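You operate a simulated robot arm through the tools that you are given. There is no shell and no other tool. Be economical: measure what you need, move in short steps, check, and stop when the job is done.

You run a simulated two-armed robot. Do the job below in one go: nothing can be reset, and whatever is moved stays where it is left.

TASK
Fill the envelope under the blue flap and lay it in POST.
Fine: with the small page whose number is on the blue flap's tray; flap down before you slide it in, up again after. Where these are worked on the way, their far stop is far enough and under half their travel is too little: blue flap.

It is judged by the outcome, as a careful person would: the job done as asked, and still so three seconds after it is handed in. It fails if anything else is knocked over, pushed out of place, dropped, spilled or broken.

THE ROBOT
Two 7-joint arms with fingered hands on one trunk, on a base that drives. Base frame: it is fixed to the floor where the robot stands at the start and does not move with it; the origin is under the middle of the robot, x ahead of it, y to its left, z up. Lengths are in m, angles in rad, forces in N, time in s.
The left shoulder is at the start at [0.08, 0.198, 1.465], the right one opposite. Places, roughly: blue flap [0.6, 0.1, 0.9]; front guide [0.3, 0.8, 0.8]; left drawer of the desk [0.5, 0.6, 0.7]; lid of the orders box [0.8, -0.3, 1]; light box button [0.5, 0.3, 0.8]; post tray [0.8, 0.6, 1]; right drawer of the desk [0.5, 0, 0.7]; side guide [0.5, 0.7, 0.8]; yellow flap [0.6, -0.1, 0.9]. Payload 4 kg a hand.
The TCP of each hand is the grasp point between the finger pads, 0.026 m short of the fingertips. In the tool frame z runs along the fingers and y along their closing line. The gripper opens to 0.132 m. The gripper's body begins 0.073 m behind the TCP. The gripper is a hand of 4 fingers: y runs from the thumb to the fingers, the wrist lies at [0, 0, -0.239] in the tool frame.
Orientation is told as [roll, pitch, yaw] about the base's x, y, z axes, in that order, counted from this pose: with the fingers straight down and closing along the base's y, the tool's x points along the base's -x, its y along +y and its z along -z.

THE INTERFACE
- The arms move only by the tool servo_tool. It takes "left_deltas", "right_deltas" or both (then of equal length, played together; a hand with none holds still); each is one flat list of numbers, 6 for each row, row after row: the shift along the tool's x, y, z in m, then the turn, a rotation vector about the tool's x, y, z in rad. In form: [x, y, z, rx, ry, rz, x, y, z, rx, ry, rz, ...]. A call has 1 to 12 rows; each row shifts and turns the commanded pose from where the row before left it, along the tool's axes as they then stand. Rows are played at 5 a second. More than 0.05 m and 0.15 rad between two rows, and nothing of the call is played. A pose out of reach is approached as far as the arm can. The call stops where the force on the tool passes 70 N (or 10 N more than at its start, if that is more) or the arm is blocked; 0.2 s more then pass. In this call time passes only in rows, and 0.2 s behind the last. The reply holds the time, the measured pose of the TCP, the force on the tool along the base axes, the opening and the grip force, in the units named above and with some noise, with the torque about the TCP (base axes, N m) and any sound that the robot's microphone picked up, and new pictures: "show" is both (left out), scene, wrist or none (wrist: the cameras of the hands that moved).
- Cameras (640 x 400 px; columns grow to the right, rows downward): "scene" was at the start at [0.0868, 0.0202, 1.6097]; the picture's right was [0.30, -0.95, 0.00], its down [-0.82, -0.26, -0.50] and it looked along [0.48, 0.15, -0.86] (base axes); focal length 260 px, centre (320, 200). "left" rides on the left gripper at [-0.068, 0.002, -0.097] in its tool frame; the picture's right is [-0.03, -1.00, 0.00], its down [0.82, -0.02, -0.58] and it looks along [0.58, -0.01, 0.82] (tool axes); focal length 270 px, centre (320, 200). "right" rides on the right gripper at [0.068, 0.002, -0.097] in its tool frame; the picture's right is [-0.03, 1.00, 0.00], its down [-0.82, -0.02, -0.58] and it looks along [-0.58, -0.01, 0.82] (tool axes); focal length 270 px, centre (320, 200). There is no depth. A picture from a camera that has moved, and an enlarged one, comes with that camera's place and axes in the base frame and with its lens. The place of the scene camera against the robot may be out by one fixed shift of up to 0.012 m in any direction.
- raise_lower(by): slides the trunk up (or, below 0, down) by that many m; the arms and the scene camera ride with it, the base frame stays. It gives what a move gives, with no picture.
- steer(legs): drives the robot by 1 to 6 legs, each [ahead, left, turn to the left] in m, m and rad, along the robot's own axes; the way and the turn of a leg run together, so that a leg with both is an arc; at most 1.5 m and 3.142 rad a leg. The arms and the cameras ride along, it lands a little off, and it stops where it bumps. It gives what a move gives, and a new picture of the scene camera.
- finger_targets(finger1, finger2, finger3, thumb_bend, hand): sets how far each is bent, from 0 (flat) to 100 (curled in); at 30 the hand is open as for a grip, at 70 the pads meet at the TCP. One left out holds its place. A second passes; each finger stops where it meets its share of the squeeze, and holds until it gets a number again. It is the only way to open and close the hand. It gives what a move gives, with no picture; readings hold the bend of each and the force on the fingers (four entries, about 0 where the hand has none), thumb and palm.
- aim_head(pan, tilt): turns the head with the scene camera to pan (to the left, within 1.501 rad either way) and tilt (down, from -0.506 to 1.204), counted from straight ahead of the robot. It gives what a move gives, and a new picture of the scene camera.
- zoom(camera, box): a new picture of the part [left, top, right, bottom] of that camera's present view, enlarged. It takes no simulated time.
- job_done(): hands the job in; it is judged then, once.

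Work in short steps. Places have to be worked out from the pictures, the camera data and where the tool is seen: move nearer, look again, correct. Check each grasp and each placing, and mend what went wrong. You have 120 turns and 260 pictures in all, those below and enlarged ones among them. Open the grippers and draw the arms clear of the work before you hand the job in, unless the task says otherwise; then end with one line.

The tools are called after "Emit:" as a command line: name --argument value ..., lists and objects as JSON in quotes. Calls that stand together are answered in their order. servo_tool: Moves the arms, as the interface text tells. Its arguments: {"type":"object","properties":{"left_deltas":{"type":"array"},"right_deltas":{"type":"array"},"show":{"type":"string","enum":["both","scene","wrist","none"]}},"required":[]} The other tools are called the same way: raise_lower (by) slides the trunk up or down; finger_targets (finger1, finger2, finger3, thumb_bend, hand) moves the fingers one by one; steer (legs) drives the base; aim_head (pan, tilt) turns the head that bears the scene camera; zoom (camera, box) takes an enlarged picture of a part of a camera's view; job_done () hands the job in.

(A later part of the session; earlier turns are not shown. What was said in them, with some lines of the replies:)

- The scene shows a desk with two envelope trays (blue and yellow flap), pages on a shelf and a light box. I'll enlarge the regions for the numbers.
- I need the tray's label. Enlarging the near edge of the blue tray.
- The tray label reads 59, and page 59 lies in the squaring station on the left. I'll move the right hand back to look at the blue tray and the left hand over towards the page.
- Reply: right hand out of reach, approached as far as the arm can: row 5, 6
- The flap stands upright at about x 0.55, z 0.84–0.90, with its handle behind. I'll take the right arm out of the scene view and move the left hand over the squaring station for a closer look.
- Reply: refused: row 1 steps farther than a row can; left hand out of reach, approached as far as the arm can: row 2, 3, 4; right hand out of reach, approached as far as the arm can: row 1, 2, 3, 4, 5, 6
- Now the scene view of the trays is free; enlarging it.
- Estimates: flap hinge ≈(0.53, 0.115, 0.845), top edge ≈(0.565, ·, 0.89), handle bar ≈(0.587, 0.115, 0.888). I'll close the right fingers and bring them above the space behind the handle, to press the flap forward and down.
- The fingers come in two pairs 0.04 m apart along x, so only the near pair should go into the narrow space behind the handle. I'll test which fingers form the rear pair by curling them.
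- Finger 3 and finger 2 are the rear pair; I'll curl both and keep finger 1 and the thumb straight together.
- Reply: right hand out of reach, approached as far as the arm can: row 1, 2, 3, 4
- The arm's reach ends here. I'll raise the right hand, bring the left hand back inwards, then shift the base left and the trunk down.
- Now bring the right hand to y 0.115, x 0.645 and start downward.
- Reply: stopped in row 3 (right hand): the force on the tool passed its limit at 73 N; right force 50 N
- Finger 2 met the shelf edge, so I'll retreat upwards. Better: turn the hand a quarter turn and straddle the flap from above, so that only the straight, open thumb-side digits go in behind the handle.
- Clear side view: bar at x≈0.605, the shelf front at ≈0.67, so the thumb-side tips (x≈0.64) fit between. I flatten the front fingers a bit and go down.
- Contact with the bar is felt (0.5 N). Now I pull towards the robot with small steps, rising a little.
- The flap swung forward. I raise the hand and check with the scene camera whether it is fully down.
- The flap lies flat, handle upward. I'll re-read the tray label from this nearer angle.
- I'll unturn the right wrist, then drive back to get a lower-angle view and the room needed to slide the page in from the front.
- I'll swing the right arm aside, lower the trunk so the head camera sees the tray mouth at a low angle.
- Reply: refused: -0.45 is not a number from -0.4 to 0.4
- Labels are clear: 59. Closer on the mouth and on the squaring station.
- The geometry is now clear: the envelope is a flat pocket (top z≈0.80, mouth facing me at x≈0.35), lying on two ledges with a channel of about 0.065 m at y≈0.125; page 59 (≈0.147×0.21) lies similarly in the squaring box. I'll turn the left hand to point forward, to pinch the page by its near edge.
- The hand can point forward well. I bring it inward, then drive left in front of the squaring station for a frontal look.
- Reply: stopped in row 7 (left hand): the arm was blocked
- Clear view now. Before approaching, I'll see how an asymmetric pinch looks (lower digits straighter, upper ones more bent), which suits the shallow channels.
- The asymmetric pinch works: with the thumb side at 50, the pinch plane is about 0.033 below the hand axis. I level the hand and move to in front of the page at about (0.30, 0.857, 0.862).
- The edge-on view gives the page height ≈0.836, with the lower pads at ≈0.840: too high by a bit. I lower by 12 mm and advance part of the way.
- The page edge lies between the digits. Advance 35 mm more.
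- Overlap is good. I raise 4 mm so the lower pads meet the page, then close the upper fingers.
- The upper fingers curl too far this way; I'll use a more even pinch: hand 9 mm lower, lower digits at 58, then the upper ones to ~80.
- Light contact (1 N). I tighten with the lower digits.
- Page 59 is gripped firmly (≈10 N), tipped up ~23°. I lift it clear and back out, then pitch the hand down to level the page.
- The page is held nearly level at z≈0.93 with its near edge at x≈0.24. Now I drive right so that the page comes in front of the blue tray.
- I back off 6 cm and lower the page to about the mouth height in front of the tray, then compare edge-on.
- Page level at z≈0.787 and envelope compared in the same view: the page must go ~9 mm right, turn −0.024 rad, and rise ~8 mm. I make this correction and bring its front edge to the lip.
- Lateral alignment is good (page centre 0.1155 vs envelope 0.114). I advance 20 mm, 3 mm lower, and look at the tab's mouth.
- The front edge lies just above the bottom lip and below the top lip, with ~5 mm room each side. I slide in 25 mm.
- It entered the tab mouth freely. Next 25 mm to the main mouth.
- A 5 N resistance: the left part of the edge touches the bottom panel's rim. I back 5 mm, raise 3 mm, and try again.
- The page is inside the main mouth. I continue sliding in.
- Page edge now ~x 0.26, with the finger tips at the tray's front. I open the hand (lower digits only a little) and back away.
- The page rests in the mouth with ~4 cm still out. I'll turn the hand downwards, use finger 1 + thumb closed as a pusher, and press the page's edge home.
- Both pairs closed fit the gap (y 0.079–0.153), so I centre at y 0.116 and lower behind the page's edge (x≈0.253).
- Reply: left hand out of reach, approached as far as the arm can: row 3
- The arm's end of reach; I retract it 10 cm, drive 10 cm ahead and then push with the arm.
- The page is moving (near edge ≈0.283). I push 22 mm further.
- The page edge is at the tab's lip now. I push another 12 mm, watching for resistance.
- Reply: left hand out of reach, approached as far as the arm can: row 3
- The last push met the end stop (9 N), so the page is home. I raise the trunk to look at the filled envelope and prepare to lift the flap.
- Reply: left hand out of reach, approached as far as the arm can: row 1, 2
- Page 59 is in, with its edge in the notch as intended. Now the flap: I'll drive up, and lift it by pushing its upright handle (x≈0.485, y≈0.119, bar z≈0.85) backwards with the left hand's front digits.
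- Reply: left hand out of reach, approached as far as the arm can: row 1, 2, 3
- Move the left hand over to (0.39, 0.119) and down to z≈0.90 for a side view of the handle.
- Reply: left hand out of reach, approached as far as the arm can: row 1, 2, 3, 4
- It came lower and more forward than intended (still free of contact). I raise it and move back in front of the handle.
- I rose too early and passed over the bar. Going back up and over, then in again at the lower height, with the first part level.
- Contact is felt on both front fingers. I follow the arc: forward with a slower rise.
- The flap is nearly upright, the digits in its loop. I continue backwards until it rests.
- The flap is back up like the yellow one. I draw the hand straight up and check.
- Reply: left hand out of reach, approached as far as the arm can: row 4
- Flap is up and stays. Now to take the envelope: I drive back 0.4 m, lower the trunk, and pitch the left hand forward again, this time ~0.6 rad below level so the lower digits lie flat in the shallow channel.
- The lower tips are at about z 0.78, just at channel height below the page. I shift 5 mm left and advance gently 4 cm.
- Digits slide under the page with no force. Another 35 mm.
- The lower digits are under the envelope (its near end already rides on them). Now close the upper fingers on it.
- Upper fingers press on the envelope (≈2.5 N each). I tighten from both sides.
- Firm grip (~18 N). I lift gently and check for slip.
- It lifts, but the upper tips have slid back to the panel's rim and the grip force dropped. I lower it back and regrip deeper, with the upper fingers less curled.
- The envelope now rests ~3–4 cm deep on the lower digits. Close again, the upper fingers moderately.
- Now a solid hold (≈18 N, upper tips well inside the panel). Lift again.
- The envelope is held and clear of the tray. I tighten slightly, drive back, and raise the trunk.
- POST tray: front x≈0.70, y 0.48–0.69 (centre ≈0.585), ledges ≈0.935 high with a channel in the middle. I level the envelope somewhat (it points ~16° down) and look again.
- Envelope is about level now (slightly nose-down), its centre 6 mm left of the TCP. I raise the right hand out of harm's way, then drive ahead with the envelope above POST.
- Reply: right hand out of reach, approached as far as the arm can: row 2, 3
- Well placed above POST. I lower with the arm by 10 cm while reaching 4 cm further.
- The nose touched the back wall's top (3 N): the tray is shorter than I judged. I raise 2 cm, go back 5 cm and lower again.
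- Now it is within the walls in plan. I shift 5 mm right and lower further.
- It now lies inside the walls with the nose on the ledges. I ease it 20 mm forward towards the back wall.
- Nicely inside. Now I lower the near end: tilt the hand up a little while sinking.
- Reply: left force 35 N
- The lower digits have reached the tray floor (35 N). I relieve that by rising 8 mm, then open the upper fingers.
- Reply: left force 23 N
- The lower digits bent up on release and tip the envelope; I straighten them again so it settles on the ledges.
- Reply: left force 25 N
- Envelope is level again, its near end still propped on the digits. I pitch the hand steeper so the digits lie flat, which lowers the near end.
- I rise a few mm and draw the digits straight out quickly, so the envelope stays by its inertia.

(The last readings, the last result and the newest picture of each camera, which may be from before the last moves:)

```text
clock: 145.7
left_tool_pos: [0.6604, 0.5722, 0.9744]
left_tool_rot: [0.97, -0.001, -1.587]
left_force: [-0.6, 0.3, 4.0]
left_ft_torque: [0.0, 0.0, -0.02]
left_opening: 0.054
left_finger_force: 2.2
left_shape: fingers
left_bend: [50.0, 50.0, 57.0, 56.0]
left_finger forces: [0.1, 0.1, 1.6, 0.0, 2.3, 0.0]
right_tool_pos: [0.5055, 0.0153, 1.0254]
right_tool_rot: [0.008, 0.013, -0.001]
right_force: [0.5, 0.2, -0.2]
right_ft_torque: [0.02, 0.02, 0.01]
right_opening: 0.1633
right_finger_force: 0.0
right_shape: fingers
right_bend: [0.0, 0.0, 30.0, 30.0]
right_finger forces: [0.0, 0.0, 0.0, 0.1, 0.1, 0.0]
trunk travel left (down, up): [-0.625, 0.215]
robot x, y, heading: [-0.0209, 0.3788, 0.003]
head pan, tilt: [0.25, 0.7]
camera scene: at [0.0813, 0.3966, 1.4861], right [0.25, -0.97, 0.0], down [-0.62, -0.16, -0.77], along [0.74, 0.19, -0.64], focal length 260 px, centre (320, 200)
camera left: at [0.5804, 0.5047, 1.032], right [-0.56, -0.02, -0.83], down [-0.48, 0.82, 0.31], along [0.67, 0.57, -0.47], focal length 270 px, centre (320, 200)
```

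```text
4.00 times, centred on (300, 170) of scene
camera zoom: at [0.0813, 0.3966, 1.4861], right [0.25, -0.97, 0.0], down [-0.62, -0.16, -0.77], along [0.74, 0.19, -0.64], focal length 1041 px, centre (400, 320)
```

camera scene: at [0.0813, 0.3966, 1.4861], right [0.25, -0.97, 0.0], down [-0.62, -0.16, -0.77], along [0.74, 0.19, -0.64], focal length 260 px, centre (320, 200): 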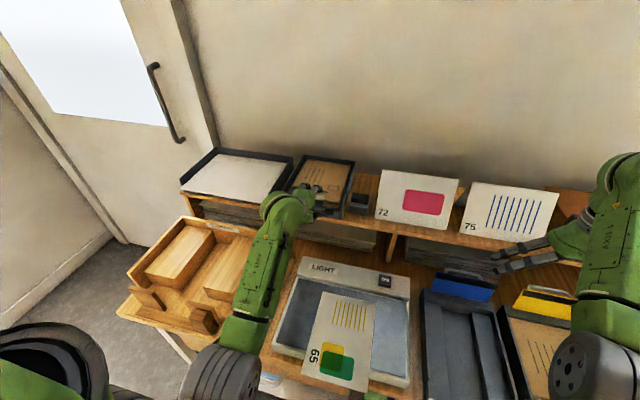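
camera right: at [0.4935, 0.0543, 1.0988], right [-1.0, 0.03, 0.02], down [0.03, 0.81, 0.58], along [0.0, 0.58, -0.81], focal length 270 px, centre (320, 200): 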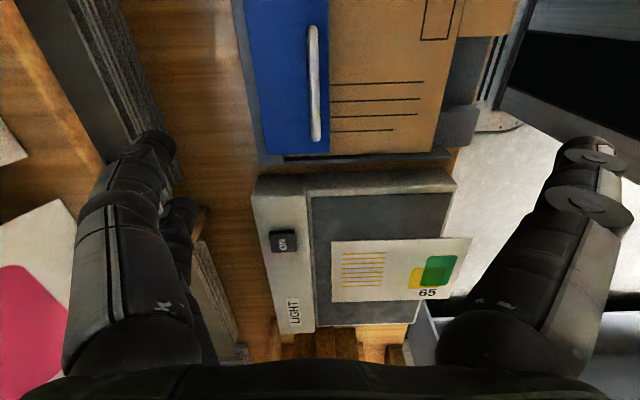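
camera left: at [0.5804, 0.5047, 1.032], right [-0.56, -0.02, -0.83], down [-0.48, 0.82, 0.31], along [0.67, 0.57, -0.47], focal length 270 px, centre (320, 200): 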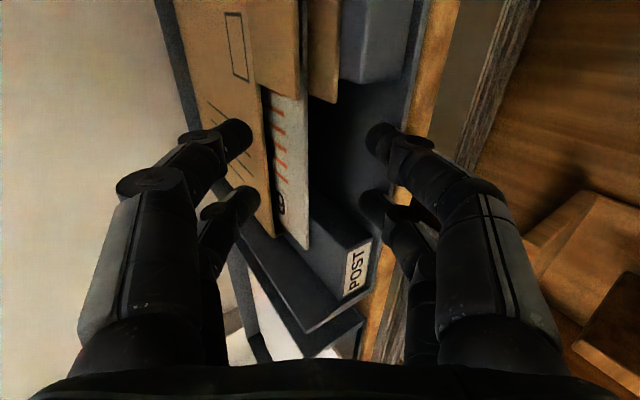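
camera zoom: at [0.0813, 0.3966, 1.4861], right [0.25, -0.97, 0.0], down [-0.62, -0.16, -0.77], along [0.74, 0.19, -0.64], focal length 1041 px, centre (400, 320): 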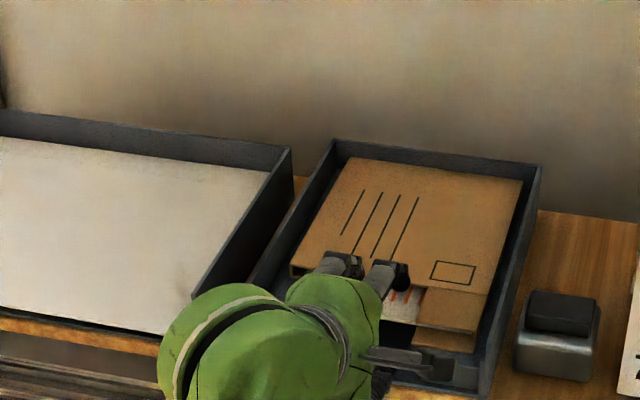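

The envelope lies flat on POST's ledges. I draw the left hand back and up, clear of everything, and check.

Emit:
servo_tool --left_deltas '[0, -0.02, -0.04, 0, 0, 0, 0, -0.02, -0.04, 0, 0, 0, 0, 0.0, -0.045, 0, 0, 0, 0, 0.02, -0.04, 0, 0, 0]' --show "none"

Emit:
steer --legs '[[-0.3, 0, 0]]'

Emit:
zoom --camera "scene" --box '[220, 90, 420, 240]'

```text
clock: 146.7
left_tool_pos: [0.5193, 0.5716, 1.0528]
left_tool_rot: [0.971, 0.001, -1.585]
left_force: [0.3, -0.7, 0.2]
left_ft_torque: [0.01, 0.02, 0.02]
left_opening: 0.0569
left_finger_force: 0.1
left_shape: fingers
left_bend: [50.0, 50.0, 55.0, 55.0]
left_finger forces: [0.1, 0.0, 0.0, 0.0, 0.0, 0.0]
right_tool_pos: [0.5071, 0.0147, 1.0261]
right_tool_rot: [0.007, 0.016, 0.0]
right_force: [-0.6, 0.0, -0.3]
right_ft_torque: [0.02, -0.01, -0.01]
right_opening: 0.1632
right_finger_force: 0.0
right_shape: fingers
right_bend: [0.0, 0.0, 30.0, 30.0]
right_finger forces: [0.1, 0.0, 0.0, 0.0, 0.1, 0.0]
trunk travel left (down, up): [-0.625, 0.215]
robot x, y, heading: [-0.0206, 0.3737, 0.001]
head pan, tilt: [0.25, 0.7]
```

```text
clock: 148.7
left_tool_pos: [0.2217, 0.5727, 1.05]
left_tool_rot: [0.968, -0.001, -1.583]
left_force: [0.5, -0.3, -0.4]
left_ft_torque: [0.02, -0.01, 0.02]
left_opening: 0.057
left_finger_force: 0.1
left_shape: fingers
left_bend: [50.0, 50.0, 55.0, 55.0]
left_finger forces: [0.1, 0.0, 0.0, 0.0, 0.1, 0.0]
right_tool_pos: [0.2111, 0.017, 1.0238]
right_tool_rot: [0.007, 0.021, 0.004]
right_force: [-0.5, -0.8, -0.5]
right_ft_torque: [0.01, 0.03, 0.01]
right_opening: 0.1634
right_finger_force: 0.0
right_shape: fingers
right_bend: [0.0, 0.0, 30.0, 30.0]
right_finger forces: [0.0, 0.1, 0.0, 0.0, 0.1, 0.1]
trunk travel left (down, up): [-0.625, 0.215]
robot x, y, heading: [-0.3219, 0.3753, 0.003]
head pan, tilt: [0.25, 0.7]
camera scene: at [-0.2121, 0.3965, 1.4857], right [0.25, -0.97, 0.0], down [-0.62, -0.16, -0.76], along [0.74, 0.19, -0.65], focal length 260 px, centre (320, 200)
```

scene: 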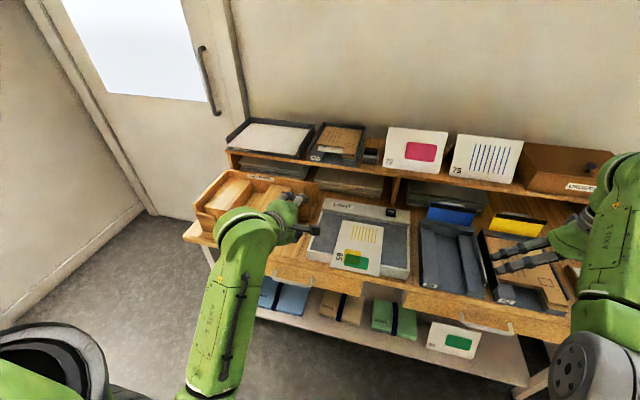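

```text
2.67 times, centred on (320, 165) of scene
camera zoom: at [-0.2121, 0.3965, 1.4857], right [0.25, -0.97, 0.0], down [-0.62, -0.16, -0.76], along [0.74, 0.19, -0.65], focal length 694 px, centre (320, 293)
```

zoom: 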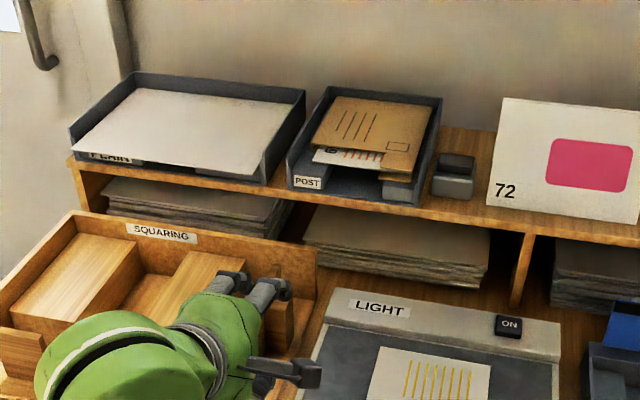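

The filled envelope lies in POST, the blue flap is up, and everything else stands as before. I open the hands fully and take a last close look.

Emit:
finger_targets --hand "left" --finger1 30 --finger2 30 --finger3 30 --thumb_bend 30

Emit:
finger_targets --hand "right" --finger1 30 --finger2 30 --finger3 30 --thumb_bend 30

Emit:
zoom --camera "scene" --box '[300, 115, 390, 175]'

Emit:
zoom --camera "scene" --box '[390, 180, 590, 310]'

```text
clock: 149.7
left_tool_pos: [0.2186, 0.5715, 1.0504]
left_tool_rot: [0.97, 0.001, -1.582]
left_force: [-0.3, -0.4, 0.4]
left_ft_torque: [-0.01, 0.01, 0.0]
left_opening: 0.1326
left_finger_force: 0.1
left_shape: fingers
left_bend: [30.0, 30.0, 30.0, 30.0]
left_finger forces: [0.0, 0.0, 0.0, 0.0, 0.0, 0.0]
right_tool_pos: [0.2115, 0.0165, 1.025]
right_tool_rot: [0.007, 0.018, 0.005]
right_force: [0.3, -0.1, 0.2]
right_ft_torque: [0.02, 0.03, -0.01]
right_opening: 0.1634
right_finger_force: 0.0
right_shape: fingers
right_bend: [0.0, 0.0, 30.0, 30.0]
right_finger forces: [0.0, 0.0, 0.0, 0.1, 0.0, 0.1]
trunk travel left (down, up): [-0.625, 0.215]
robot x, y, heading: [-0.3203, 0.3763, 0.005]
head pan, tilt: [0.25, 0.7]
```

```text
clock: 150.7
left_tool_pos: [0.2196, 0.5728, 1.0503]
left_tool_rot: [0.971, 0.0, -1.582]
left_force: [-0.5, -0.2, 0.2]
left_ft_torque: [-0.01, -0.04, -0.02]
left_opening: 0.1324
left_finger_force: 0.0
left_shape: fingers
left_bend: [30.0, 30.0, 30.0, 30.0]
left_finger forces: [0.0, 0.0, 0.1, 0.1, 0.0, 0.0]
right_tool_pos: [0.2094, 0.0165, 1.0257]
right_tool_rot: [0.008, 0.018, 0.003]
right_force: [-0.2, 1.0, 0.5]
right_ft_torque: [0.0, -0.01, -0.01]
right_opening: 0.1336
right_finger_force: 0.1
right_shape: fingers
right_bend: [30.0, 30.0, 30.0, 30.0]
right_finger forces: [0.0, 0.1, 0.1, 0.0, 0.1, 0.0]
trunk travel left (down, up): [-0.625, 0.215]
robot x, y, heading: [-0.3155, 0.3753, 0.003]
head pan, tilt: [0.25, 0.7]
```

```text
6.67 times, centred on (345, 145) of scene
camera zoom: at [-0.2145, 0.3966, 1.4859], right [0.25, -0.97, 0.0], down [-0.62, -0.16, -0.76], along [0.74, 0.19, -0.64], focal length 1735 px, centre (153, 567)
```

zoom: 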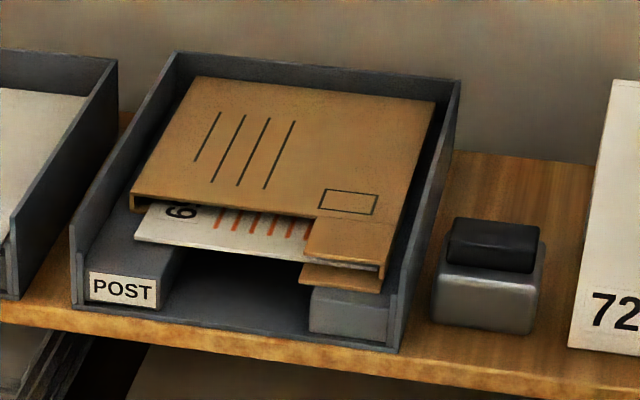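

```text
3.08 times, centred on (490, 245) of scene
camera zoom: at [-0.2145, 0.3966, 1.4859], right [0.25, -0.97, 0.0], down [-0.62, -0.16, -0.76], along [0.74, 0.19, -0.64], focal length 801 px, centre (-203, 62)
```

zoom: 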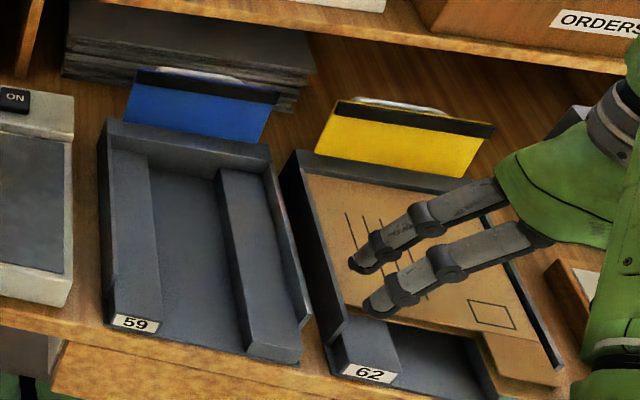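

The envelope with page 59 lies flat in POST, the blue flap is up, the hands are open and clear: handing in.

Emit:
job_done

```text
The job is handed in.
```

The envelope from the blue-flap tray, filled with page 59, lies flat in POST. The blue flap was put down before the page went in and is up again.
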